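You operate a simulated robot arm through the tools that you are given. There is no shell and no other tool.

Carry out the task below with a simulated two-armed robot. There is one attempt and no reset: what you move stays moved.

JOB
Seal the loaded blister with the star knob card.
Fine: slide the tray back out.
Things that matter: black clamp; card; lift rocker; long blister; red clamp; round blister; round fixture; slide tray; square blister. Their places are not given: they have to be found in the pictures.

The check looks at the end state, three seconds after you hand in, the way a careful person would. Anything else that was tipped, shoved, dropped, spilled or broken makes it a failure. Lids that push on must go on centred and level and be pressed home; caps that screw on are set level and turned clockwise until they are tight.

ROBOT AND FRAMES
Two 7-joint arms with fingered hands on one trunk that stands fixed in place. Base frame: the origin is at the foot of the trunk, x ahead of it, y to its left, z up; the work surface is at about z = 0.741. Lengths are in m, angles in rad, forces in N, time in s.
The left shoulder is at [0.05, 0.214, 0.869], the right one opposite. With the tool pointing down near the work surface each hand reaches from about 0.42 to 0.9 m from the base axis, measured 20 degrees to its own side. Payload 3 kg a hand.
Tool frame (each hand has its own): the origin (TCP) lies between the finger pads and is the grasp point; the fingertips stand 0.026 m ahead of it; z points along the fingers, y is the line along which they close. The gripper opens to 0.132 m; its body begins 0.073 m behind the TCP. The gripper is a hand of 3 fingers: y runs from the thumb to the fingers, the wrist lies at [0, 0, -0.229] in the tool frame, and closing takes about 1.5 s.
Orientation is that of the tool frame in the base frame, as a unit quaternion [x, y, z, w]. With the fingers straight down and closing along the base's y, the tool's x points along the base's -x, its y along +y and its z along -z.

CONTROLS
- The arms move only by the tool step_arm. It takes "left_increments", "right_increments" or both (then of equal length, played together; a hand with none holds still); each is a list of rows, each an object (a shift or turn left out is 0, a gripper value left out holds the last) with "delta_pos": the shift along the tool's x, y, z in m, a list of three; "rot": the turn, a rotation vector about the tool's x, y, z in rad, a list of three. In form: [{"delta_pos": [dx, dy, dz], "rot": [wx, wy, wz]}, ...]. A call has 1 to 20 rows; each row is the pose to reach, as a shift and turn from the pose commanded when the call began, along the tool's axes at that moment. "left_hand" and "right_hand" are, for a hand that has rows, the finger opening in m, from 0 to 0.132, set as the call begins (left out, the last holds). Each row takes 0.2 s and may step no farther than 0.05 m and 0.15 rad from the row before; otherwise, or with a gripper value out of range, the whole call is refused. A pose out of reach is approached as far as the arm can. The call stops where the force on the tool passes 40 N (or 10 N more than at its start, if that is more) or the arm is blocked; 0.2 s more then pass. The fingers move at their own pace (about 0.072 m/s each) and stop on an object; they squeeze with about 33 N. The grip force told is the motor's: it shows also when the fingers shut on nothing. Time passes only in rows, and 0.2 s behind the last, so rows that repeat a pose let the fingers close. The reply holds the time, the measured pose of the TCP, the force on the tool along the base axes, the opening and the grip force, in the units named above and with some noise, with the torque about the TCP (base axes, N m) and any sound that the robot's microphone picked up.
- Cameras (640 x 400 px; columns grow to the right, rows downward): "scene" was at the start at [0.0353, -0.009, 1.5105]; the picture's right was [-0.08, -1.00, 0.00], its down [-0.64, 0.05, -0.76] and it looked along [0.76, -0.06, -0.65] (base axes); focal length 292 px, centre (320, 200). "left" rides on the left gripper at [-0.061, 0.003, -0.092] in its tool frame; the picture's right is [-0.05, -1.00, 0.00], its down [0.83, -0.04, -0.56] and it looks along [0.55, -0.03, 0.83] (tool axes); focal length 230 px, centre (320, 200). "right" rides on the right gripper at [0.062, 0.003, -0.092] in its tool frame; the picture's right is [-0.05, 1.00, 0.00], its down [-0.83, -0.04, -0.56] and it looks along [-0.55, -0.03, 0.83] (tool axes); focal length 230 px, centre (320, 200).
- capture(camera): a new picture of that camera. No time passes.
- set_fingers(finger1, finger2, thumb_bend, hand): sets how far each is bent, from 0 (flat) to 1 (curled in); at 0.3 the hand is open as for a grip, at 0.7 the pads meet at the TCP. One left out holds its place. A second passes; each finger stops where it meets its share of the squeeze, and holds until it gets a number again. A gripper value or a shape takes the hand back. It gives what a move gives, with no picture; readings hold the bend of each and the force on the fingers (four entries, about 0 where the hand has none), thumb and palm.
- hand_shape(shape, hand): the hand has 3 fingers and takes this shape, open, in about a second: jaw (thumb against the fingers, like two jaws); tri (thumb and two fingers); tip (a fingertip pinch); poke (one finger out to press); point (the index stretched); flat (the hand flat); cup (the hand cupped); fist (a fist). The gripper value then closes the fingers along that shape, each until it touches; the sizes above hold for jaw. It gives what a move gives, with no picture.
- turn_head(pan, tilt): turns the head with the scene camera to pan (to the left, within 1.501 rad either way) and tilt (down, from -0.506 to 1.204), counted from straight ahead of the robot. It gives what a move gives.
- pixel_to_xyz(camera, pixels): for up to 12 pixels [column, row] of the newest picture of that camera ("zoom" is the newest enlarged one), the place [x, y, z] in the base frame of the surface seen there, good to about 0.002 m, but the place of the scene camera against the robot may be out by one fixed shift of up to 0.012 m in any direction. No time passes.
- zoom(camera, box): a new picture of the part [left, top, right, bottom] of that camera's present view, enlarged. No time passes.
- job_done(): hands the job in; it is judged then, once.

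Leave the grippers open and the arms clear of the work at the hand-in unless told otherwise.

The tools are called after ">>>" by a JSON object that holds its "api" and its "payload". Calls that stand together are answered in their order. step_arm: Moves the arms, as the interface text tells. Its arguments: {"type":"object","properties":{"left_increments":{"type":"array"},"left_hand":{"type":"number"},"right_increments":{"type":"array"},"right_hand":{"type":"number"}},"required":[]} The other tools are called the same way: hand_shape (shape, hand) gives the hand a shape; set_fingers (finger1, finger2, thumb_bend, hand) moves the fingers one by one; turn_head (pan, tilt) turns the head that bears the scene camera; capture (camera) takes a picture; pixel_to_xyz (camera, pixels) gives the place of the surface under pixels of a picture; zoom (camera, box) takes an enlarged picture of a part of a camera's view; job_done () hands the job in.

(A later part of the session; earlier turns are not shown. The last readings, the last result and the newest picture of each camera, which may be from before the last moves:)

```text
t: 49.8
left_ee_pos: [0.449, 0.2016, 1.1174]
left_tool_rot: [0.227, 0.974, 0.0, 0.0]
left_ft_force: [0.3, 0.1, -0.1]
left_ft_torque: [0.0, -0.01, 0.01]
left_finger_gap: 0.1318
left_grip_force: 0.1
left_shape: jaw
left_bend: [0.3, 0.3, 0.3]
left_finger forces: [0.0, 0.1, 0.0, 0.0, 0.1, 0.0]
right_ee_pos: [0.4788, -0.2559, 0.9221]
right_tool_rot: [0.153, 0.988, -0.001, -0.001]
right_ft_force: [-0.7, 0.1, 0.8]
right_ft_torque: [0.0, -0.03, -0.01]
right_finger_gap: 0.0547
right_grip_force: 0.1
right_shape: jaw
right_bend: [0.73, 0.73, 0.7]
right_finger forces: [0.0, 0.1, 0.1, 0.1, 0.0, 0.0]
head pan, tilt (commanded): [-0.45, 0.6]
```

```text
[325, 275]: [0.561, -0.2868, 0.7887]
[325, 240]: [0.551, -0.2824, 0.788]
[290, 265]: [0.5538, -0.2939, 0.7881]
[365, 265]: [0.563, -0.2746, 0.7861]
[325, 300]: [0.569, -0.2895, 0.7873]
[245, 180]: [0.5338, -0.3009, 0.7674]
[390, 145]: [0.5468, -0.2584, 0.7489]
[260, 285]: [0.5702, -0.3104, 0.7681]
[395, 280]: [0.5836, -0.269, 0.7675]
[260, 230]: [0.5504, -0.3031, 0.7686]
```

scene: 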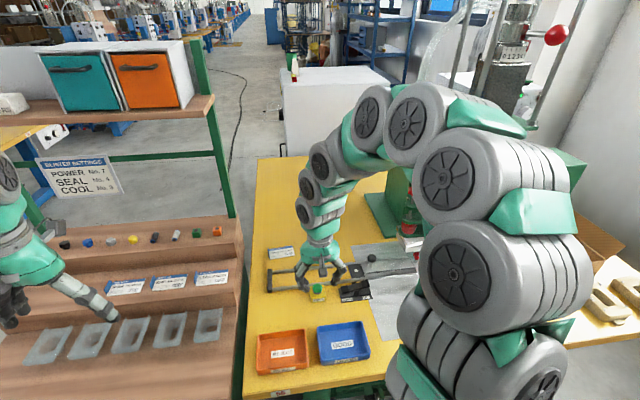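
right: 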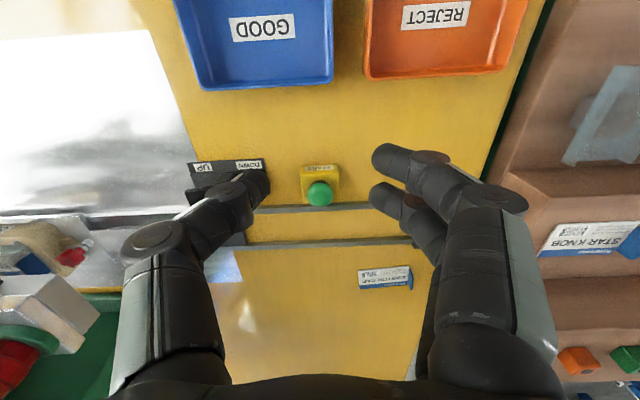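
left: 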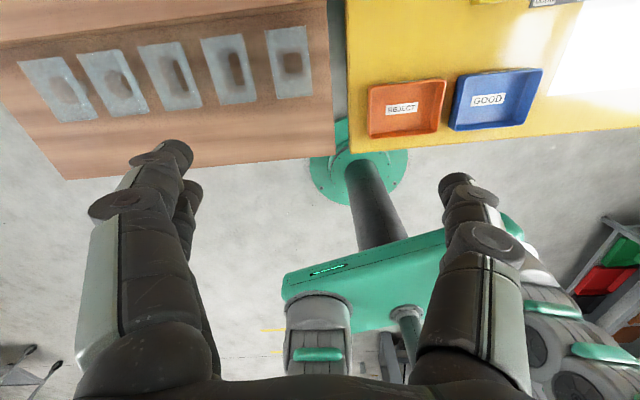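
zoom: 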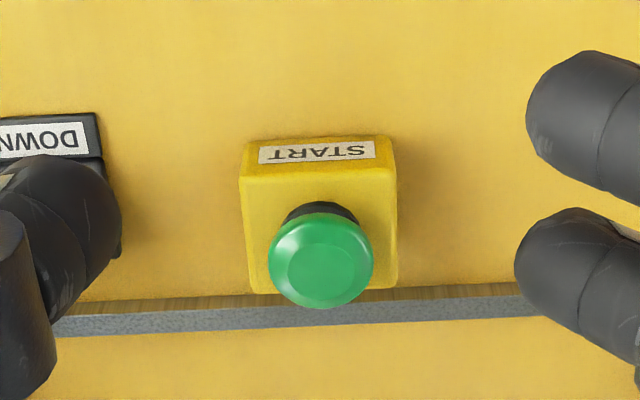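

The button's top is at about (0.5595, -0.2855, 0.788). I'll close the fingers and move above it to z ≈ 0.85 (tips ≈0.824).

>>> {"api": "step_arm", "payload": {"right_increments": [{"delta_pos": [0, 0, 0]}, {"delta_pos": [0, 0, 0]}, {"delta_pos": [0, 0, 0]}, {"delta_pos": [-0.04, -0.0017, 0]}, {"delta_pos": [-0.0859, -0.0037, 0]}, {"delta_pos": [-0.0859, -0.0037, 0.035]}, {"delta_pos": [-0.0859, -0.0037, 0.07]}, {"delta_pos": [-0.0859, -0.0037, 0.07]}], "right_hand": 0.0}}

>>> {"api": "capture", "payload": {"camera": "right"}}

>>> {"api": "zoom", "payload": {"camera": "right", "box": [220, 100, 420, 225]}}

```text
t: 51.6
left_ee_pos: [0.4493, 0.2025, 1.1177]
left_tool_rot: [0.227, 0.974, 0.0, 0.001]
left_ft_force: [0.3, -0.3, 0.4]
left_ft_torque: [0.02, 0.02, 0.03]
left_finger_gap: 0.1319
left_grip_force: 0.1
left_shape: jaw
left_bend: [0.3, 0.3, 0.3]
left_finger forces: [0.0, 0.0, 0.0, 0.1, 0.0, 0.0]
right_ee_pos: [0.5602, -0.2864, 0.8522]
right_tool_rot: [0.154, 0.988, 0.0, 0.0]
right_ft_force: [0.5, 0.1, 0.2]
right_ft_torque: [-0.01, -0.04, 0.0]
right_finger_gap: 0.0
right_grip_force: 33.5
right_shape: jaw
right_bend: [0.68, 0.68, 0.74]
right_finger forces: [0.0, 0.1, 0.0, 0.0, 0.0, 0.0]
head pan, tilt (commanded): [-0.45, 0.6]
```

```text
taken
```

right: 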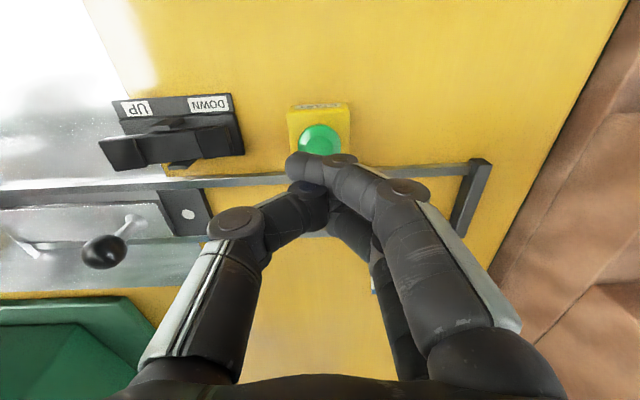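

```text
3.20 times, centred on (320, 162) of right
```

zoom: 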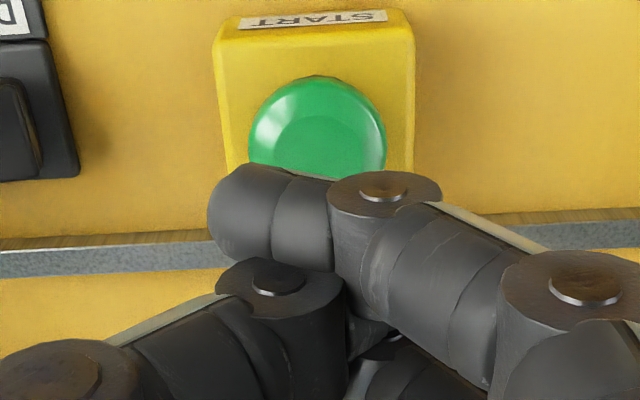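

The tips are over the button. I'll press straight down: first to just above contact, then a few mm further, watching for force and sound.

>>> {"api": "step_arm", "payload": {"right_increments": [{"delta_pos": [0, 0, 0.02]}, {"delta_pos": [0, 0, 0.034]}, {"delta_pos": [0, 0, 0.038]}, {"delta_pos": [0, 0, 0.041]}, {"delta_pos": [0, 0, 0.044]}, {"delta_pos": [0, 0, 0.047]}]}}

```text
t: 53.0
left_ee_pos: [0.4517, 0.2016, 1.1164]
left_tool_rot: [0.226, 0.974, 0.0, -0.001]
left_ft_force: [-0.3, 0.1, -0.7]
left_ft_torque: [0.02, 0.03, -0.01]
left_finger_gap: 0.132
left_grip_force: 0.0
left_shape: jaw
left_bend: [0.3, 0.3, 0.3]
left_finger forces: [0.0, 0.0, 0.0, 0.1, 0.0, 0.0]
right_ee_pos: [0.5597, -0.2856, 0.805]
right_tool_rot: [0.154, 0.988, 0.0, -0.001]
right_ft_force: [-1.4, 0.6, 2.9]
right_ft_torque: [-0.02, 0.04, 0.0]
right_finger_gap: 0.0001
right_grip_force: 33.3
right_shape: jaw
right_bend: [0.68, 0.68, 0.74]
right_finger forces: [0.0, 0.0, 0.0, 0.1, 0.0, 0.0]
head pan, tilt (commanded): [-0.45, 0.6]
heard: click
```

A click was heard: the button was pressed. I'll rise off it and look at the press.

>>> {"api": "step_arm", "payload": {"right_increments": [{"delta_pos": [0, 0, -0.02]}, {"delta_pos": [0, 0, -0.05]}, {"delta_pos": [0.02, 0.02, -0.09]}, {"delta_pos": [0.02, 0.02, -0.09]}]}}

>>> {"api": "capture", "payload": {"camera": "scene"}}

>>> {"api": "capture", "payload": {"camera": "right"}}

```text
t: 54.0
left_ee_pos: [0.4503, 0.2023, 1.118]
left_tool_rot: [0.226, 0.974, 0.0, 0.0]
left_ft_force: [1.0, -0.8, 0.1]
left_ft_torque: [0.0, 0.03, 0.0]
left_finger_gap: 0.1319
left_grip_force: 0.0
left_shape: jaw
left_bend: [0.3, 0.3, 0.3]
left_finger forces: [0.0, 0.1, 0.0, 0.0, 0.1, 0.0]
right_ee_pos: [0.5489, -0.2611, 0.8956]
right_tool_rot: [0.154, 0.988, 0.0, 0.0]
right_ft_force: [0.1, 0.6, 0.4]
right_ft_torque: [-0.01, 0.0, 0.0]
right_finger_gap: 0.0
right_grip_force: 32.9
right_shape: jaw
right_bend: [0.68, 0.68, 0.74]
right_finger forces: [0.1, 0.1, 0.1, 0.0, 0.0, 0.0]
head pan, tilt (commanded): [-0.45, 0.6]
```

```text
taken
```

scene: 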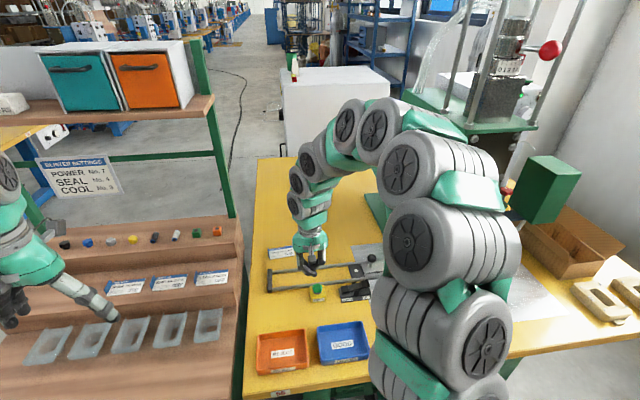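

```text
taken
```

right: 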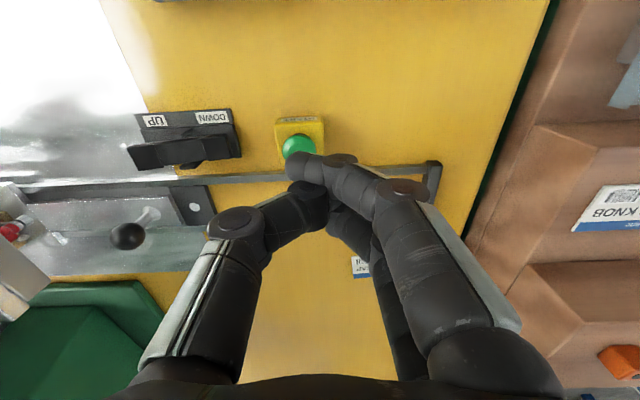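

The red ball and dial at the top have moved down, so the press is cycling. I'll hold still a few seconds and listen.

>>> {"api": "step_arm", "payload": {"right_increments": [{"delta_pos": [0, 0, 0]}, {"delta_pos": [0, 0, 0]}, {"delta_pos": [0, 0, 0]}, {"delta_pos": [0, 0, 0]}, {"delta_pos": [0, 0, 0]}, {"delta_pos": [0, 0, 0]}, {"delta_pos": [0, 0, 0]}, {"delta_pos": [0, 0, 0]}, {"delta_pos": [0, 0, 0]}, {"delta_pos": [0, 0, 0]}]}}

>>> {"api": "capture", "payload": {"camera": "scene"}}

>>> {"api": "zoom", "payload": {"camera": "scene", "box": [400, 0, 600, 125]}}

>>> {"api": "zoom", "payload": {"camera": "right", "box": [0, 100, 240, 250]}}

```text
t: 56.2
left_ee_pos: [0.4501, 0.2008, 1.1179]
left_tool_rot: [0.227, 0.974, 0.0, 0.0]
left_ft_force: [1.0, -0.2, -0.5]
left_ft_torque: [-0.02, 0.01, 0.03]
left_finger_gap: 0.1321
left_grip_force: 0.0
left_shape: jaw
left_bend: [0.3, 0.3, 0.3]
left_finger forces: [0.0, 0.0, 0.0, 0.0, 0.0, 0.0]
right_ee_pos: [0.5481, -0.2607, 0.8952]
right_tool_rot: [0.154, 0.988, 0.0, 0.0]
right_ft_force: [0.1, -0.2, 0.5]
right_ft_torque: [0.02, -0.04, -0.02]
right_finger_gap: 0.0002
right_grip_force: 32.9
right_shape: jaw
right_bend: [0.68, 0.68, 0.74]
right_finger forces: [0.1, 0.1, 0.1, 0.1, 0.0, 0.0]
head pan, tilt (commanded): [-0.45, 0.6]
```

```text
taken
```

scene: 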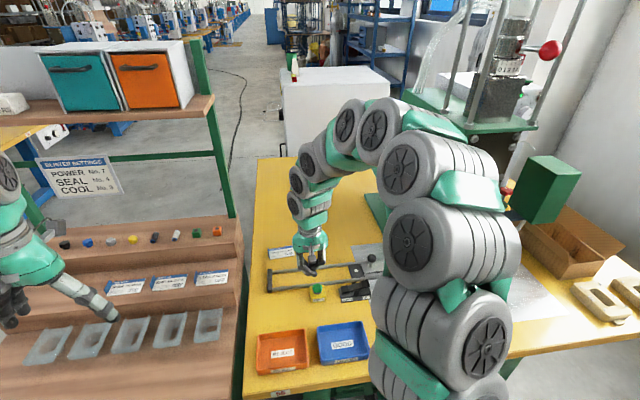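

```text
3.20 times, centred on (500, 62) of scene
```

zoom: 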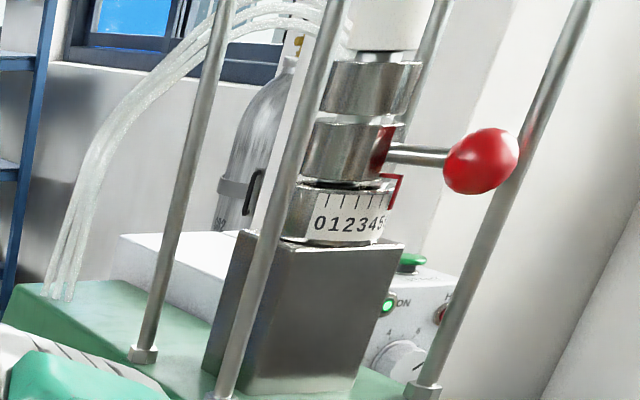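

```text
2.67 times, centred on (120, 175) of right
```

zoom: 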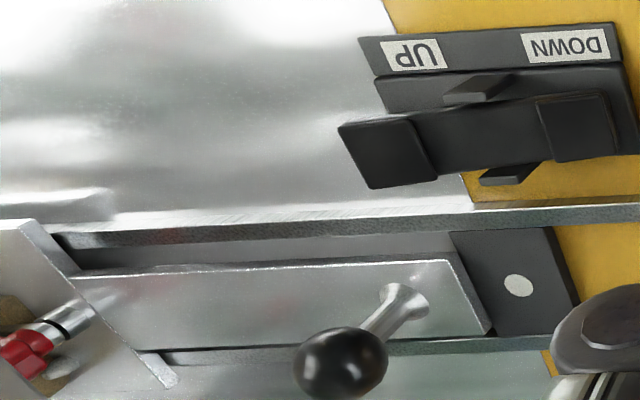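

The head is down and sealing. I'll wait some more and listen for its end.

>>> {"api": "step_arm", "payload": {"right_increments": [{"delta_pos": [0, 0, 0]}, {"delta_pos": [0, 0, 0]}, {"delta_pos": [0, 0, 0]}, {"delta_pos": [0, 0, 0]}, {"delta_pos": [0, 0, 0]}, {"delta_pos": [0, 0, 0]}, {"delta_pos": [0, 0, 0]}, {"delta_pos": [0, 0, 0]}, {"delta_pos": [0, 0, 0]}, {"delta_pos": [0, 0, 0]}]}}

>>> {"api": "zoom", "payload": {"camera": "scene", "box": [400, 0, 600, 125]}}

```text
t: 58.4
left_ee_pos: [0.4501, 0.2028, 1.1176]
left_tool_rot: [0.226, 0.974, 0.001, 0.0]
left_ft_force: [0.5, 0.1, 0.9]
left_ft_torque: [0.0, 0.02, -0.04]
left_finger_gap: 0.1317
left_grip_force: 0.1
left_shape: jaw
left_bend: [0.3, 0.3, 0.3]
left_finger forces: [0.1, 0.0, 0.1, 0.0, 0.0, 0.0]
right_ee_pos: [0.5476, -0.2604, 0.8934]
right_tool_rot: [0.154, 0.988, 0.0, 0.0]
right_ft_force: [0.1, -0.6, -0.3]
right_ft_torque: [0.01, -0.04, 0.01]
right_finger_gap: 0.0002
right_grip_force: 32.9
right_shape: jaw
right_bend: [0.68, 0.68, 0.74]
right_finger forces: [0.0, 0.1, 0.0, 0.0, 0.0, 0.0]
head pan, tilt (commanded): [-0.45, 0.6]
```

```text
3.20 times, centred on (500, 62) of scene
```

zoom: 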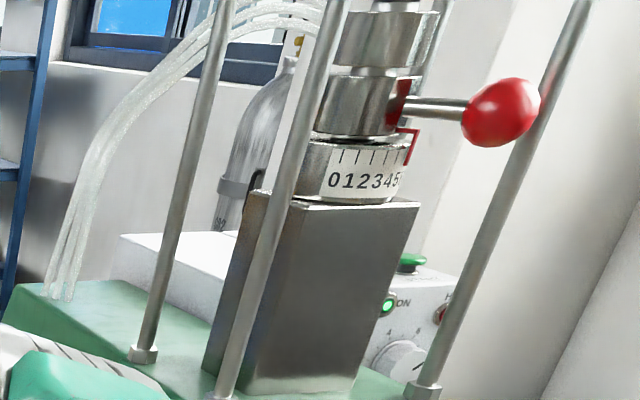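

The head is rising again. I'll wait another second to let it finish and compare with the starting picture.

>>> {"api": "step_arm", "payload": {"right_increments": [{"delta_pos": [0, 0, 0]}, {"delta_pos": [0, 0, 0]}, {"delta_pos": [0, 0, 0]}, {"delta_pos": [0, 0, 0]}, {"delta_pos": [0, 0, 0]}, {"delta_pos": [0, 0, 0]}]}}

>>> {"api": "capture", "payload": {"camera": "scene"}}

>>> {"api": "zoom", "payload": {"camera": "scene", "box": [430, 0, 600, 100]}}

>>> {"api": "capture", "payload": {"camera": "right"}}

```text
t: 59.8
left_ee_pos: [0.4496, 0.2035, 1.1178]
left_tool_rot: [0.227, 0.974, 0.0, 0.0]
left_ft_force: [0.1, -0.9, 0.1]
left_ft_torque: [0.03, 0.0, 0.02]
left_finger_gap: 0.1319
left_grip_force: 0.0
left_shape: jaw
left_bend: [0.3, 0.3, 0.3]
left_finger forces: [0.0, 0.0, 0.1, 0.0, 0.0, 0.0]
right_ee_pos: [0.548, -0.2611, 0.894]
right_tool_rot: [0.154, 0.988, 0.0, 0.0]
right_ft_force: [0.4, -0.1, 0.5]
right_ft_torque: [0.0, -0.01, 0.03]
right_finger_gap: 0.0
right_grip_force: 32.8
right_shape: jaw
right_bend: [0.68, 0.68, 0.74]
right_finger forces: [0.0, 0.1, 0.1, 0.0, 0.0, 0.0]
head pan, tilt (commanded): [-0.45, 0.6]
```

```text
taken
```

scene: 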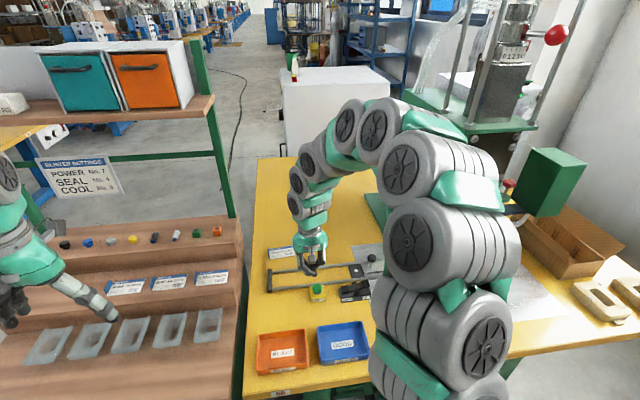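

```text
3.76 times, centred on (515, 50) of scene
```

zoom: 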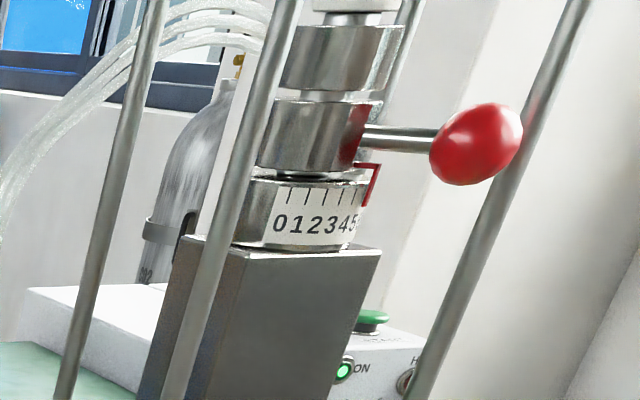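

```text
taken
```

right: 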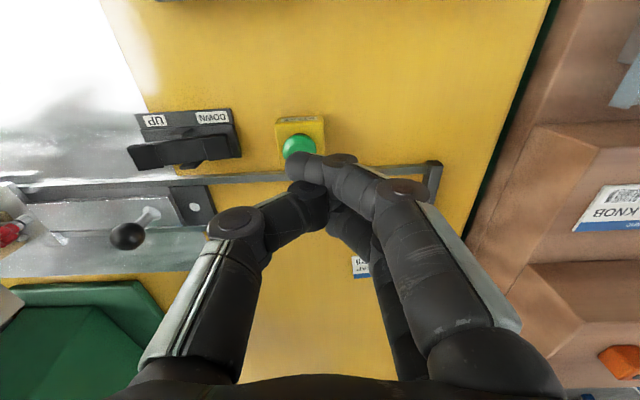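

The cycle is finished: the head is back up exactly as at the start. Now I'll slide the tray back out. I'll measure the ball handle in this picture (at (127,236)).

>>> {"api": "zoom", "payload": {"camera": "right", "box": [60, 170, 220, 290]}}

>>> {"api": "pixel_to_xyz", "payload": {"camera": "right", "pixels": [[127, 236], [112, 236], [142, 236], [127, 225], [127, 247], [150, 215], [195, 205], [8, 232]]}}

```text
3.33 times, centred on (140, 230) of right
```

zoom: 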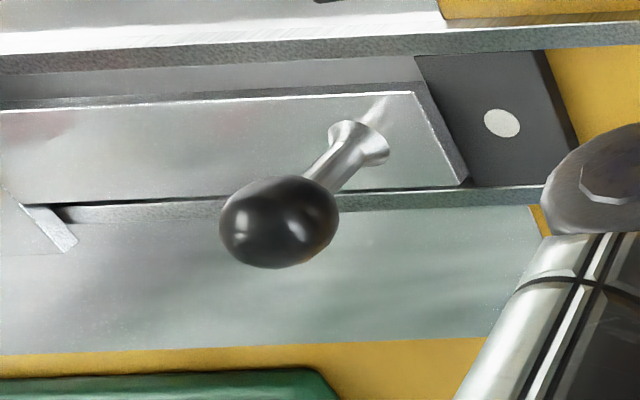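

```text
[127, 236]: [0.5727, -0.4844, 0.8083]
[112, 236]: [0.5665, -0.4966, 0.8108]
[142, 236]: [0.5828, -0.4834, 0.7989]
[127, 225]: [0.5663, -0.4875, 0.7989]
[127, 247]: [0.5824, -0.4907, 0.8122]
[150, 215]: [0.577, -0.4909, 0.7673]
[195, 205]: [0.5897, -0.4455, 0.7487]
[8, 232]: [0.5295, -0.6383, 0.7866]
```

The ball centre is about (0.575, -0.4895, 0.802). I'll open the hand to 0.055 m, lean it 0.2 rad as before, and move to a spot about 0.09 m back along the fingers from the ball.

>>> {"api": "step_arm", "payload": {"right_increments": [{"delta_pos": [-0.016, -0.031, 0.0], "rot": [0.04, 0, 0]}, {"delta_pos": [-0.032, -0.062, 0.0], "rot": [0.08, 0, 0]}, {"delta_pos": [-0.048, -0.093, 0.0], "rot": [0.12, 0, 0]}, {"delta_pos": [-0.064, -0.124, 0.0], "rot": [0.16, 0, 0]}, {"delta_pos": [-0.08, -0.155, 0.0], "rot": [0.2, 0, 0]}, {"delta_pos": [-0.095, -0.1865, 0.0073], "rot": [0.2, 0, 0]}, {"delta_pos": [-0.095, -0.1865, 0.0073], "rot": [0.2, 0, 0]}], "right_hand": 0.055}}

>>> {"api": "capture", "payload": {"camera": "right"}}

>>> {"api": "pixel_to_xyz", "payload": {"camera": "right", "pixels": [[320, 140], [320, 150], [320, 160], [310, 150], [330, 150]]}}

```text
t: 61.4
left_ee_pos: [0.4492, 0.2015, 1.1166]
left_tool_rot: [0.227, 0.974, 0.0, 0.0]
left_ft_force: [0.3, -0.3, 0.2]
left_ft_torque: [0.01, 0.0, 0.01]
left_finger_gap: 0.1319
left_grip_force: 0.1
left_shape: jaw
left_bend: [0.3, 0.3, 0.3]
left_finger forces: [0.0, 0.0, 0.0, 0.1, 0.0, 0.1]
right_ee_pos: [0.5814, -0.4662, 0.8894]
right_tool_rot: [0.153, 0.983, -0.099, -0.016]
right_ft_force: [1.3, -0.4, -1.1]
right_ft_torque: [-0.04, 0.0, 0.02]
right_finger_gap: 0.0546
right_grip_force: 0.1
right_shape: jaw
right_bend: [0.73, 0.73, 0.7]
right_finger forces: [0.1, 0.1, 0.0, 0.0, 0.1, 0.0]
head pan, tilt (commanded): [-0.45, 0.6]
```

```text
taken
```

right: 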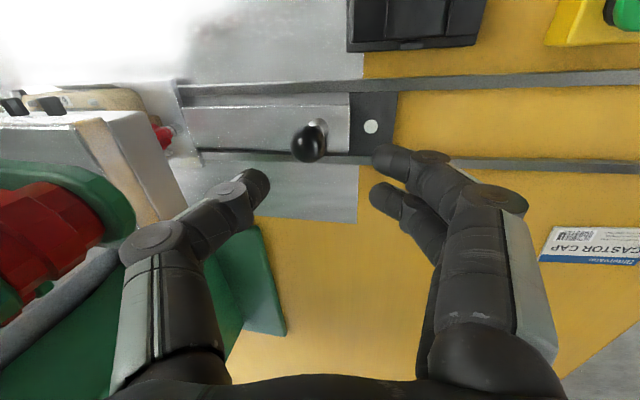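

```text
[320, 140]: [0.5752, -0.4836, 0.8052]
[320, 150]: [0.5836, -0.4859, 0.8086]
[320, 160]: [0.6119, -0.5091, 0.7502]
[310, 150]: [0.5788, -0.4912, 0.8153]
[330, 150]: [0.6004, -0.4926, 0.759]
```

The ball appears at (308,143), a few mm off the approach line. I'll correct by 4 mm and 3 mm and advance 0.092 m along the fingers in steps.

>>> {"api": "step_arm", "payload": {"right_increments": [{"delta_pos": [-0.004, -0.003, 0.025]}, {"delta_pos": [-0.004, -0.003, 0.05]}, {"delta_pos": [-0.004, -0.003, 0.072]}, {"delta_pos": [-0.004, -0.003, 0.085]}, {"delta_pos": [-0.004, -0.003, 0.092]}, {"delta_pos": [-0.004, -0.003, 0.092]}]}}

>>> {"api": "capture", "payload": {"camera": "right"}}

```text
t: 62.8
left_ee_pos: [0.45, 0.2029, 1.1166]
left_tool_rot: [0.227, 0.974, 0.0, 0.001]
left_ft_force: [-0.2, 0.6, 0.6]
left_ft_torque: [-0.02, 0.01, 0.01]
left_finger_gap: 0.1322
left_grip_force: 0.1
left_shape: jaw
left_bend: [0.3, 0.3, 0.3]
left_finger forces: [0.1, 0.0, 0.1, 0.1, 0.0, 0.1]
right_ee_pos: [0.5788, -0.488, 0.7986]
right_tool_rot: [0.153, 0.983, -0.099, -0.016]
right_ft_force: [-0.1, 0.5, -0.3]
right_ft_torque: [0.0, -0.03, 0.01]
right_finger_gap: 0.0545
right_grip_force: 0.0
right_shape: jaw
right_bend: [0.73, 0.73, 0.7]
right_finger forces: [0.1, 0.0, 0.0, 0.0, 0.0, 0.0]
head pan, tilt (commanded): [-0.45, 0.6]
```

```text
taken
```

right: 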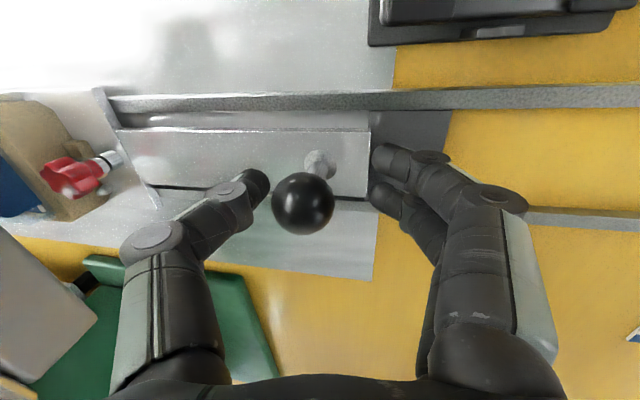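

The ball is between thumb and fingers with the stem near the tip line. I'll close the hand.

>>> {"api": "step_arm", "payload": {"right_increments": [{"delta_pos": [0, -0.002, 0]}, {"delta_pos": [0, -0.002, 0]}, {"delta_pos": [0, -0.002, 0]}, {"delta_pos": [0, -0.002, 0]}, {"delta_pos": [0, -0.002, 0]}], "right_hand": 0.0}}

>>> {"api": "capture", "payload": {"camera": "right"}}

```text
t: 64.0
left_ee_pos: [0.4495, 0.2022, 1.1163]
left_tool_rot: [0.227, 0.974, 0.0, 0.0]
left_ft_force: [0.0, 0.5, -0.4]
left_ft_torque: [0.0, 0.01, -0.02]
left_finger_gap: 0.1316
left_grip_force: 0.0
left_shape: jaw
left_bend: [0.3, 0.3, 0.3]
left_finger forces: [0.0, 0.0, 0.0, 0.0, 0.0, 0.0]
right_ee_pos: [0.5784, -0.4908, 0.7977]
right_tool_rot: [0.153, 0.983, -0.098, -0.015]
right_ft_force: [5.7, -6.5, -17.4]
right_ft_torque: [0.32, -0.51, -0.04]
right_finger_gap: 0.0059
right_grip_force: 33.1
right_shape: jaw
right_bend: [0.63, 0.66, 0.73]
right_finger forces: [14.8, 22.1, 0.0, 0.0, 32.2, 0.1]
head pan, tilt (commanded): [-0.45, 0.6]
```

```text
taken
```

right: 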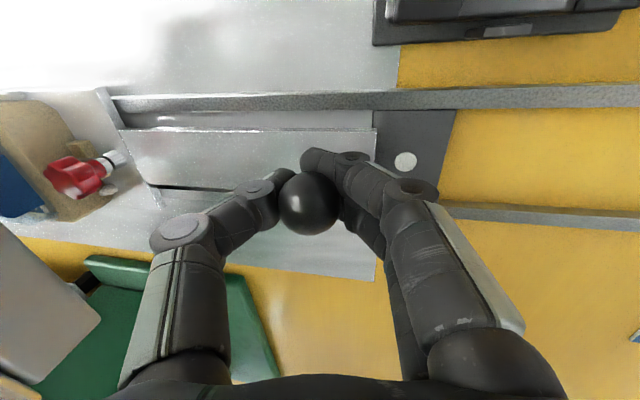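

Gripped, with a slight downward load. I'll ease 2 mm down and pull the tray out along +u, first 0.12 m.

>>> {"api": "step_arm", "payload": {"right_increments": [{"delta_pos": [0, 0, 0.002]}, {"delta_pos": [0, 0.0049, 0.001]}, {"delta_pos": [0, 0.0118, -0.0004]}, {"delta_pos": [0, 0.0216, -0.0024]}, {"delta_pos": [0.0001, 0.0343, -0.005]}, {"delta_pos": [0.0002, 0.049, -0.0079]}, {"delta_pos": [0.0003, 0.0637, -0.0109]}, {"delta_pos": [0.0004, 0.0784, -0.0139]}, {"delta_pos": [0.0005, 0.0931, -0.0169]}, {"delta_pos": [0.0005, 0.1078, -0.0199]}, {"delta_pos": [0.0006, 0.1176, -0.0218]}]}}

>>> {"api": "capture", "payload": {"camera": "right"}}

```text
t: 66.4
left_ee_pos: [0.4498, 0.2026, 1.1169]
left_tool_rot: [0.227, 0.974, 0.0, 0.001]
left_ft_force: [-0.2, -0.1, -0.1]
left_ft_torque: [0.02, 0.0, 0.01]
left_finger_gap: 0.1321
left_grip_force: 0.0
left_shape: jaw
left_bend: [0.3, 0.3, 0.3]
left_finger forces: [0.0, 0.0, 0.0, 0.0, 0.0, 0.0]
right_ee_pos: [0.6138, -0.3762, 0.796]
right_tool_rot: [0.152, 0.983, -0.098, -0.015]
right_ft_force: [21.8, -7.7, -2.6]
right_ft_torque: [0.07, -0.8, 0.06]
right_finger_gap: 0.0057
right_grip_force: 32.7
right_shape: jaw
right_bend: [0.64, 0.67, 0.74]
right_finger forces: [13.4, 36.4, 0.0, 0.1, 29.3, 0.1]
head pan, tilt (commanded): [-0.45, 0.6]
```

```text
taken
```

right: 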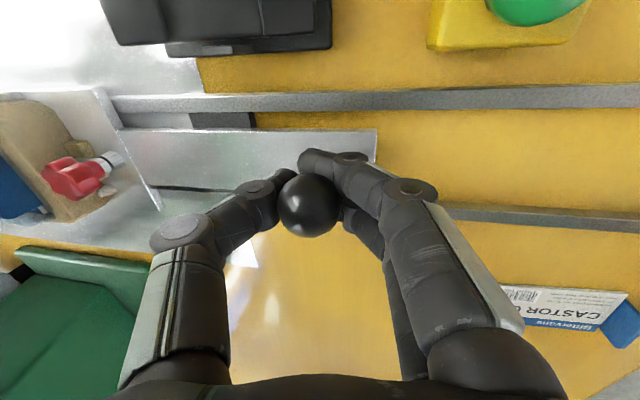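

The tray follows, but a side force of 22 N along +x has built up. I'll shift 2 mm toward +v to relax it while pulling on another 0.10 m.

>>> {"api": "step_arm", "payload": {"right_increments": [{"delta_pos": [-0.0015, 0.002, 0]}, {"delta_pos": [-0.002, 0.0098, -0.002]}, {"delta_pos": [-0.002, 0.0216, -0.0044]}, {"delta_pos": [-0.002, 0.0343, -0.007]}, {"delta_pos": [-0.002, 0.047, -0.0095]}, {"delta_pos": [-0.002, 0.06, -0.0122]}, {"delta_pos": [-0.002, 0.0735, -0.0149]}, {"delta_pos": [-0.002, 0.0862, -0.0175]}, {"delta_pos": [-0.002, 0.098, -0.0199]}, {"delta_pos": [-0.002, 0.098, -0.0199]}]}}

>>> {"api": "capture", "payload": {"camera": "right"}}

```text
t: 68.6
left_ee_pos: [0.4502, 0.2021, 1.1175]
left_tool_rot: [0.227, 0.974, 0.0, 0.0]
left_ft_force: [0.2, -0.1, 0.0]
left_ft_torque: [0.02, 0.0, -0.02]
left_finger_gap: 0.1322
left_grip_force: 0.0
left_shape: jaw
left_bend: [0.3, 0.3, 0.3]
left_finger forces: [0.0, 0.0, 0.1, 0.0, 0.0, 0.1]
right_ee_pos: [0.646, -0.2809, 0.795]
right_tool_rot: [0.153, 0.983, -0.099, -0.017]
right_ft_force: [-14.8, 3.5, -12.3]
right_ft_torque: [0.12, -0.01, -0.17]
right_finger_gap: 0.005
right_grip_force: 32.6
right_shape: jaw
right_bend: [0.64, 0.68, 0.75]
right_finger forces: [18.6, 12.8, 0.0, 0.0, 26.7, 0.1]
head pan, tilt (commanded): [-0.45, 0.6]
```

```text
taken
```

right: 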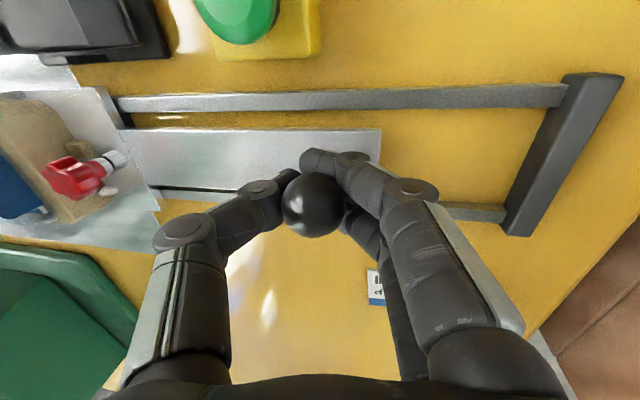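

Now the side force is −15 N, so I overcorrected; I'll take back 1.3 mm and pull the last ~0.074 m slowly until the tray is back at its outer stop.

>>> {"api": "step_arm", "payload": {"right_increments": [{"delta_pos": [0.0013, 0.002, 0]}, {"delta_pos": [0.0013, 0.0118, -0.0024]}, {"delta_pos": [0.0013, 0.0235, -0.0048]}, {"delta_pos": [0.0013, 0.0353, -0.0072]}, {"delta_pos": [0.0013, 0.0451, -0.0092]}, {"delta_pos": [0.0013, 0.0529, -0.0107]}, {"delta_pos": [0.0013, 0.0588, -0.0119]}, {"delta_pos": [0.0013, 0.0637, -0.0129]}, {"delta_pos": [0.0013, 0.0676, -0.0137]}, {"delta_pos": [0.0013, 0.0706, -0.0143]}, {"delta_pos": [0.0013, 0.0725, -0.0147]}, {"delta_pos": [0.0013, 0.0725, -0.0147]}]}}

>>> {"api": "capture", "payload": {"camera": "right"}}

>>> {"api": "capture", "payload": {"camera": "scene"}}

```text
t: 71.2
left_ee_pos: [0.4502, 0.2025, 1.1175]
left_tool_rot: [0.227, 0.974, 0.0, 0.0]
left_ft_force: [-0.8, 0.9, 0.0]
left_ft_torque: [0.01, 0.02, 0.01]
left_finger_gap: 0.132
left_grip_force: 0.0
left_shape: jaw
left_bend: [0.3, 0.3, 0.3]
left_finger forces: [0.0, 0.0, 0.1, 0.1, 0.0, 0.0]
right_ee_pos: [0.6685, -0.2087, 0.7961]
right_tool_rot: [0.153, 0.983, -0.099, -0.016]
right_ft_force: [-15.7, 5.9, -18.7]
right_ft_torque: [0.16, 0.05, -0.13]
right_finger_gap: 0.0041
right_grip_force: 32.8
right_shape: jaw
right_bend: [0.64, 0.67, 0.74]
right_finger forces: [19.5, 13.5, 0.1, 0.0, 26.6, 0.0]
head pan, tilt (commanded): [-0.45, 0.6]
```

```text
taken
```

right: 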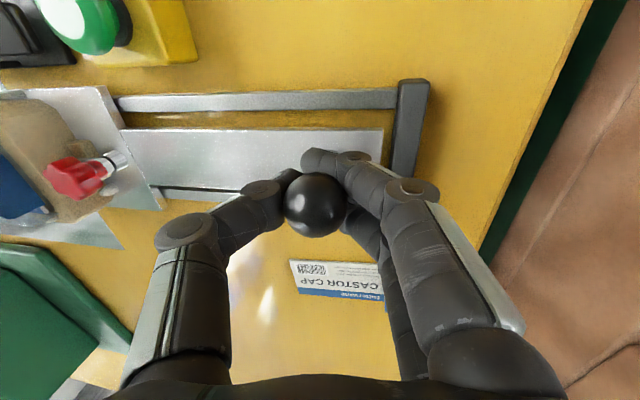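

```text
taken
```

scene: 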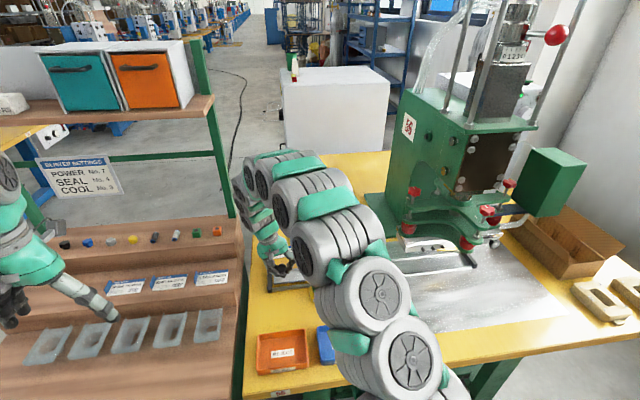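

The tray is almost out: the slider's end is still some 5–8 mm from the end bar (columns 383 vs 395). I'll pull 6 mm more in small steps.

>>> {"api": "step_arm", "payload": {"right_increments": [{"delta_pos": [0.0008, 0.002, 0.0006]}, {"delta_pos": [0.0008, 0.0039, 0.0002]}, {"delta_pos": [0.0008, 0.0059, -0.0002]}, {"delta_pos": [0.0008, 0.0059, -0.0002]}]}}

>>> {"api": "capture", "payload": {"camera": "right"}}

>>> {"api": "zoom", "payload": {"camera": "right", "box": [300, 60, 460, 200]}}

>>> {"api": "pixel_to_xyz", "payload": {"camera": "right", "pixels": [[380, 135], [376, 150], [395, 130], [400, 150], [72, 178], [100, 100], [315, 205]]}}

```text
t: 72.2
left_ee_pos: [0.4494, 0.2024, 1.1166]
left_tool_rot: [0.226, 0.974, 0.0, 0.0]
left_ft_force: [-0.1, -0.1, -0.4]
left_ft_torque: [0.01, -0.01, 0.01]
left_finger_gap: 0.1321
left_grip_force: 0.0
left_shape: jaw
left_bend: [0.3, 0.3, 0.3]
left_finger forces: [0.0, 0.0, 0.0, 0.1, 0.0, 0.1]
right_ee_pos: [0.6686, -0.2054, 0.7949]
right_tool_rot: [0.154, 0.983, -0.099, -0.016]
right_ft_force: [-6.5, -19.5, -14.1]
right_ft_torque: [0.0, 0.0, -0.11]
right_finger_gap: 0.005
right_grip_force: 32.9
right_shape: jaw
right_bend: [0.64, 0.68, 0.74]
right_finger forces: [15.2, 17.2, 0.0, 0.0, 33.3, 0.0]
head pan, tilt (commanded): [-0.45, 0.6]
```

```text
taken
```

right: 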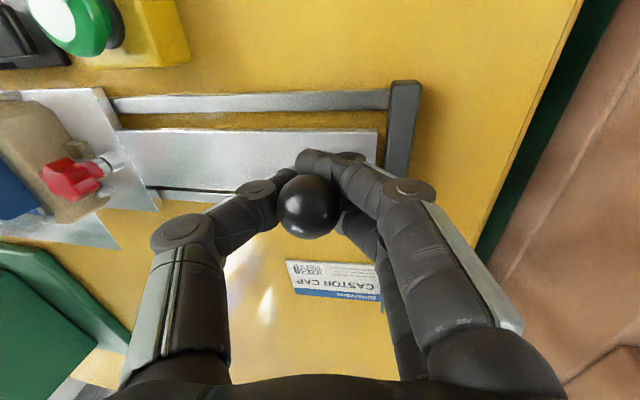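

```text
2.86 times, centred on (380, 130) of right
```

zoom: 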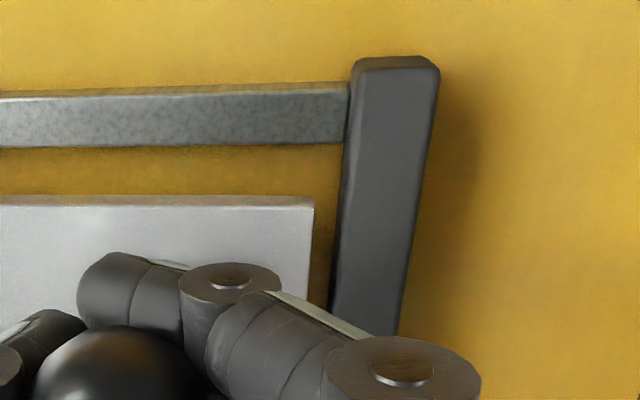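

```text
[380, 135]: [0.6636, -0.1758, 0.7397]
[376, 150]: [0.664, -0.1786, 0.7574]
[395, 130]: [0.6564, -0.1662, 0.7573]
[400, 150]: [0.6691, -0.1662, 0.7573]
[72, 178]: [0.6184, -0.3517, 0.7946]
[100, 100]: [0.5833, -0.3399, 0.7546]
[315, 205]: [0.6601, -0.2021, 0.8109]
```

The pull meets −19.5 N, and the slider's end is back at u = 0.028, exactly where it was at the start: the tray is fully out. I'll open the hand and withdraw along the fingers.

>>> {"api": "step_arm", "payload": {"right_increments": [{"delta_pos": [0, -0.003, 0]}, {"delta_pos": [0, -0.003, 0]}, {"delta_pos": [0, -0.003, 0]}, {"delta_pos": [0, -0.003, 0]}, {"delta_pos": [0, -0.003, 0]}], "right_hand": 0.06}}

>>> {"api": "step_arm", "payload": {"right_increments": [{"delta_pos": [0, -0.003, -0.02]}, {"delta_pos": [0, -0.003, -0.045]}, {"delta_pos": [0, -0.003, -0.075]}, {"delta_pos": [0.0, -0.02, -0.11], "rot": [-0.05, 0, 0]}, {"delta_pos": [0.03, -0.05, -0.13], "rot": [-0.1, 0, 0]}, {"delta_pos": [0.06, -0.08, -0.14], "rot": [-0.15, 0, 0]}, {"delta_pos": [0.09, -0.11, -0.14], "rot": [-0.2, 0, 0]}, {"delta_pos": [0.12, -0.13, -0.14], "rot": [-0.2, 0, 0]}]}}

>>> {"api": "capture", "payload": {"camera": "right"}}

>>> {"api": "capture", "payload": {"camera": "scene"}}

```text
t: 73.4
left_ee_pos: [0.4507, 0.2015, 1.1173]
left_tool_rot: [0.226, 0.974, 0.0, 0.001]
left_ft_force: [0.6, -0.1, 0.1]
left_ft_torque: [-0.03, -0.01, 0.01]
left_finger_gap: 0.1317
left_grip_force: 0.1
left_shape: jaw
left_bend: [0.3, 0.3, 0.3]
left_finger forces: [0.0, 0.0, 0.1, 0.1, 0.0, 0.1]
right_ee_pos: [0.6679, -0.207, 0.7956]
right_tool_rot: [0.153, 0.983, -0.097, -0.015]
right_ft_force: [-0.4, 0.2, -0.8]
right_ft_torque: [0.0, 0.01, 0.0]
right_finger_gap: 0.0594
right_grip_force: 0.0
right_shape: jaw
right_bend: [0.73, 0.73, 0.7]
right_finger forces: [0.1, 0.0, 0.0, 0.1, 0.0, 0.0]
head pan, tilt (commanded): [-0.45, 0.6]
```

```text
t: 75.2
left_ee_pos: [0.4481, 0.2021, 1.1164]
left_tool_rot: [0.226, 0.974, 0.0, 0.0]
left_ft_force: [-0.6, -0.5, 0.1]
left_ft_torque: [0.03, -0.01, -0.03]
left_finger_gap: 0.132
left_grip_force: 0.0
left_shape: jaw
left_bend: [0.3, 0.3, 0.3]
left_finger forces: [0.0, 0.0, 0.0, 0.0, 0.1, 0.1]
right_ee_pos: [0.5231, -0.2649, 0.9578]
right_tool_rot: [0.153, 0.988, 0.001, -0.001]
right_ft_force: [-1.0, -0.3, 0.1]
right_ft_torque: [0.01, -0.01, 0.01]
right_finger_gap: 0.0596
right_grip_force: 0.0
right_shape: jaw
right_bend: [0.73, 0.73, 0.7]
right_finger forces: [0.0, 0.0, 0.0, 0.1, 0.0, 0.1]
head pan, tilt (commanded): [-0.45, 0.6]
```

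```text
taken
```

right: 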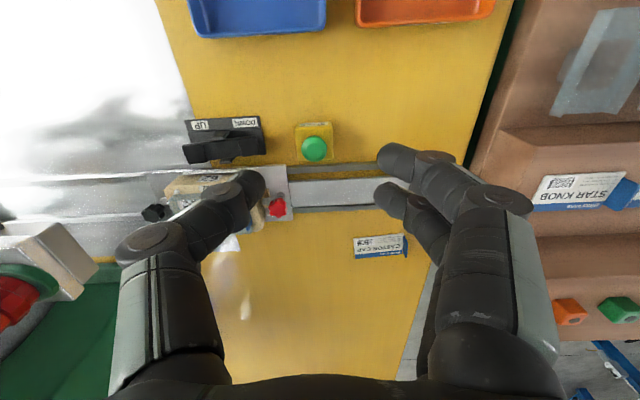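

```text
taken
```

scene: 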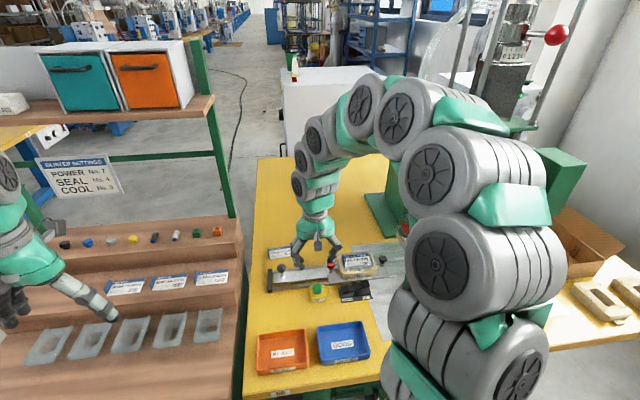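

The hand is clear. I'll look at the sealed pack on the tray.

>>> {"api": "zoom", "payload": {"camera": "scene", "box": [320, 235, 400, 285]}}

>>> {"api": "zoom", "payload": {"camera": "scene", "box": [255, 235, 415, 315]}}

>>> {"api": "step_arm", "payload": {"right_increments": [{"delta_pos": [0.02, -0.04, 0]}, {"delta_pos": [0.03, -0.08, 0]}, {"delta_pos": [0.03, -0.12, 0.0]}, {"delta_pos": [0.03, -0.12, 0.0]}], "right_hand": 0.13}}

>>> {"api": "capture", "payload": {"camera": "right"}}

>>> {"api": "zoom", "payload": {"camera": "right", "box": [220, 110, 420, 235]}}

```text
8.00 times, centred on (360, 260) of scene
```

zoom: 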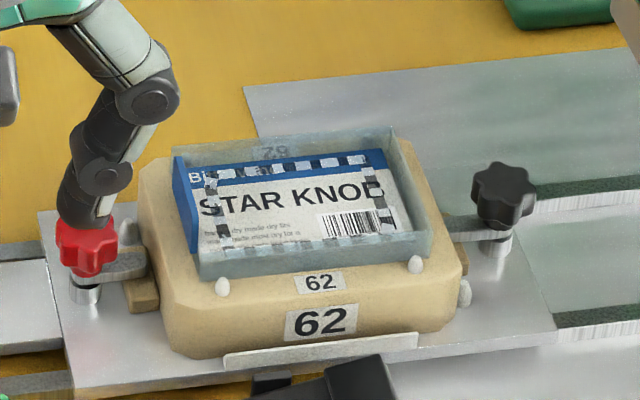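

```text
4.00 times, centred on (335, 275) of scene
```

zoom: 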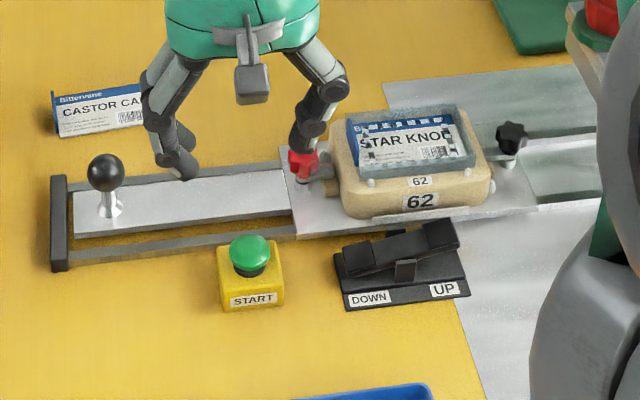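

```text
t: 76.2
left_ee_pos: [0.4492, 0.2021, 1.1172]
left_tool_rot: [0.227, 0.974, 0.0, 0.0]
left_ft_force: [-0.1, -0.5, -0.3]
left_ft_torque: [0.01, -0.04, -0.01]
left_finger_gap: 0.132
left_grip_force: 0.1
left_shape: jaw
left_bend: [0.3, 0.3, 0.3]
left_finger forces: [0.0, 0.0, 0.0, 0.0, 0.1, 0.0]
right_ee_pos: [0.4589, -0.3714, 0.9587]
right_tool_rot: [0.153, 0.988, 0.0, 0.0]
right_ft_force: [-0.2, -0.4, 0.2]
right_ft_torque: [0.01, 0.01, -0.01]
right_finger_gap: 0.1297
right_grip_force: 0.1
right_shape: jaw
right_bend: [0.33, 0.33, 0.32]
right_finger forces: [0.0, 0.0, 0.1, 0.1, 0.0, 0.0]
head pan, tilt (commanded): [-0.45, 0.6]
```

```text
taken
```

right: 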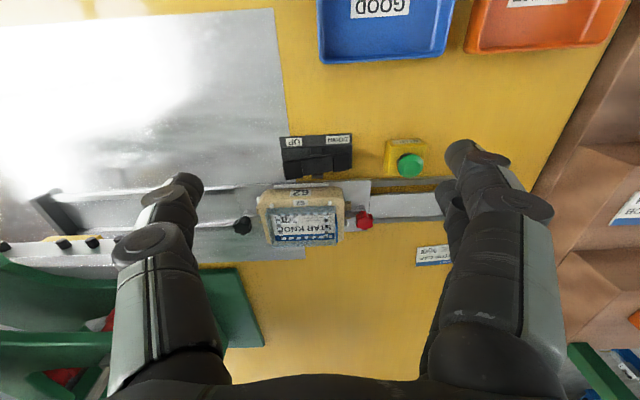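

```text
3.20 times, centred on (320, 172) of right
```

zoom: 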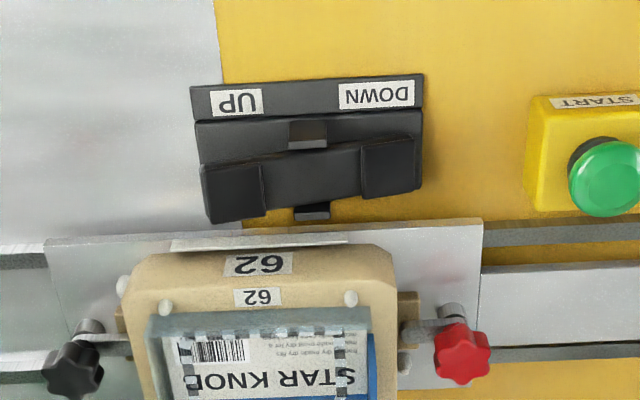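

A dashed seal pattern now appears on the card. I'll zoom in on it to check it's complete.

>>> {"api": "zoom", "payload": {"camera": "right", "box": [250, 175, 362, 255]}}

>>> {"api": "pixel_to_xyz", "payload": {"camera": "zoom", "pixels": [[200, 220], [300, 250], [420, 250], [200, 330], [400, 330], [60, 120], [520, 120]]}}

>>> {"api": "zoom", "payload": {"camera": "scene", "box": [335, 245, 391, 280]}}

```text
5.00 times, centred on (306, 215) of right
```

zoom: 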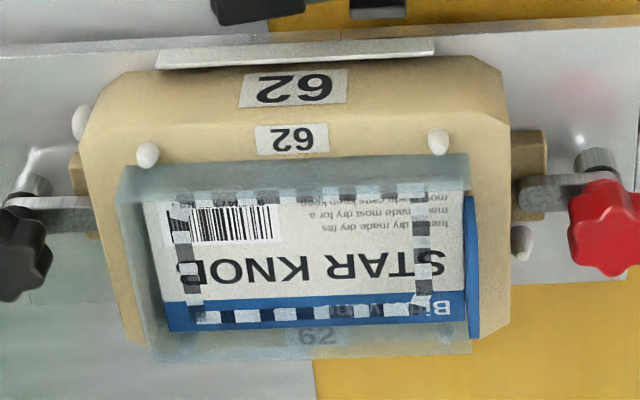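

```text
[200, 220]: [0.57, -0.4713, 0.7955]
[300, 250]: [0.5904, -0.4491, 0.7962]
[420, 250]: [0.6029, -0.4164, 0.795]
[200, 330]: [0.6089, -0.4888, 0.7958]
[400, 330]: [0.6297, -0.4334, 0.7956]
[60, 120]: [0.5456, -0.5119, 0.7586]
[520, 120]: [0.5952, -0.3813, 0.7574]
```

```text
11.43 times, centred on (363, 262) of scene
```

zoom: 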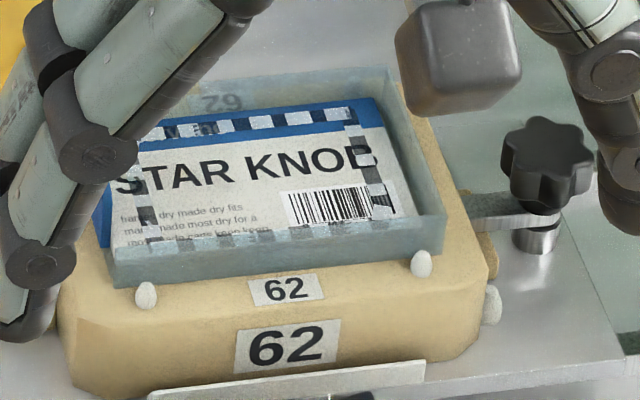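

The seal is complete on all four sides and the card lies level (z ≈ 0.7955). The tray is out, the rocker still at DOWN, clamps unchanged. I'll raise the right hand 0.2 m and draw it back, clear of the work, open.

>>> {"api": "step_arm", "payload": {"right_increments": [{"delta_pos": [0, 0, -0.04]}, {"delta_pos": [0, 0, -0.085]}, {"delta_pos": [0.02, 0, -0.13]}, {"delta_pos": [0.04, -0.01, -0.17]}, {"delta_pos": [0.06, -0.02, -0.2]}, {"delta_pos": [0.08, -0.03, -0.21]}, {"delta_pos": [0.08, -0.03, -0.21]}], "right_hand": 0.13}}

>>> {"api": "turn_head", "payload": {"pan": -0.35, "tilt": 0.7}}

>>> {"api": "capture", "payload": {"camera": "scene"}}

>>> {"api": "capture", "payload": {"camera": "right"}}

```text
t: 77.8
left_ee_pos: [0.45, 0.2009, 1.1177]
left_tool_rot: [0.226, 0.974, 0.0, 0.0]
left_ft_force: [-1.0, -0.4, 0.0]
left_ft_torque: [0.0, 0.04, -0.01]
left_finger_gap: 0.1321
left_grip_force: 0.1
left_shape: jaw
left_bend: [0.3, 0.3, 0.3]
left_finger forces: [0.0, 0.0, 0.0, 0.0, 0.0, 0.0]
right_ee_pos: [0.372, -0.3757, 1.168]
right_tool_rot: [0.154, 0.988, 0.0, -0.001]
right_ft_force: [-0.3, 0.0, 0.1]
right_ft_torque: [0.01, 0.02, 0.02]
right_finger_gap: 0.1298
right_grip_force: 0.1
right_shape: jaw
right_bend: [0.33, 0.33, 0.32]
right_finger forces: [0.0, 0.0, 0.0, 0.1, 0.1, 0.1]
head pan, tilt (commanded): [-0.45, 0.6]
```

```text
t: 78.5
left_ee_pos: [0.4509, 0.2023, 1.1176]
left_tool_rot: [0.227, 0.974, 0.0, 0.0]
left_ft_force: [0.1, 0.2, 0.2]
left_ft_torque: [0.02, 0.0, 0.01]
left_finger_gap: 0.1317
left_grip_force: 0.1
left_shape: jaw
left_bend: [0.3, 0.3, 0.3]
left_finger forces: [0.1, 0.0, 0.1, 0.1, 0.0, 0.1]
right_ee_pos: [0.3719, -0.3735, 1.1676]
right_tool_rot: [0.154, 0.988, 0.0, 0.001]
right_ft_force: [0.8, 0.0, -0.5]
right_ft_torque: [0.01, -0.02, 0.05]
right_finger_gap: 0.13
right_grip_force: 0.0
right_shape: jaw
right_bend: [0.33, 0.33, 0.32]
right_finger forces: [0.0, 0.0, 0.0, 0.0, 0.0, 0.0]
head pan, tilt (commanded): [-0.351, 0.7]
```

```text
taken
```

scene: 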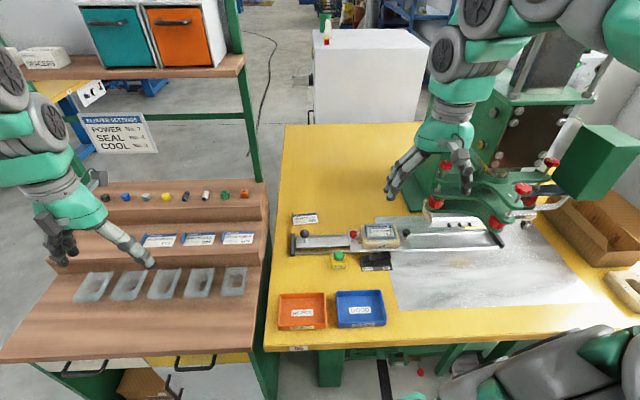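

```text
taken
```

right: 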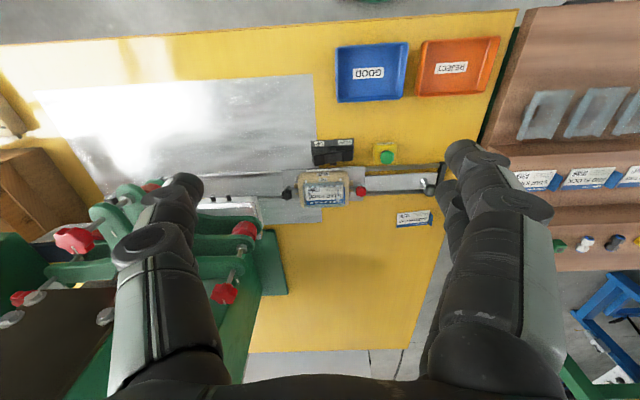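

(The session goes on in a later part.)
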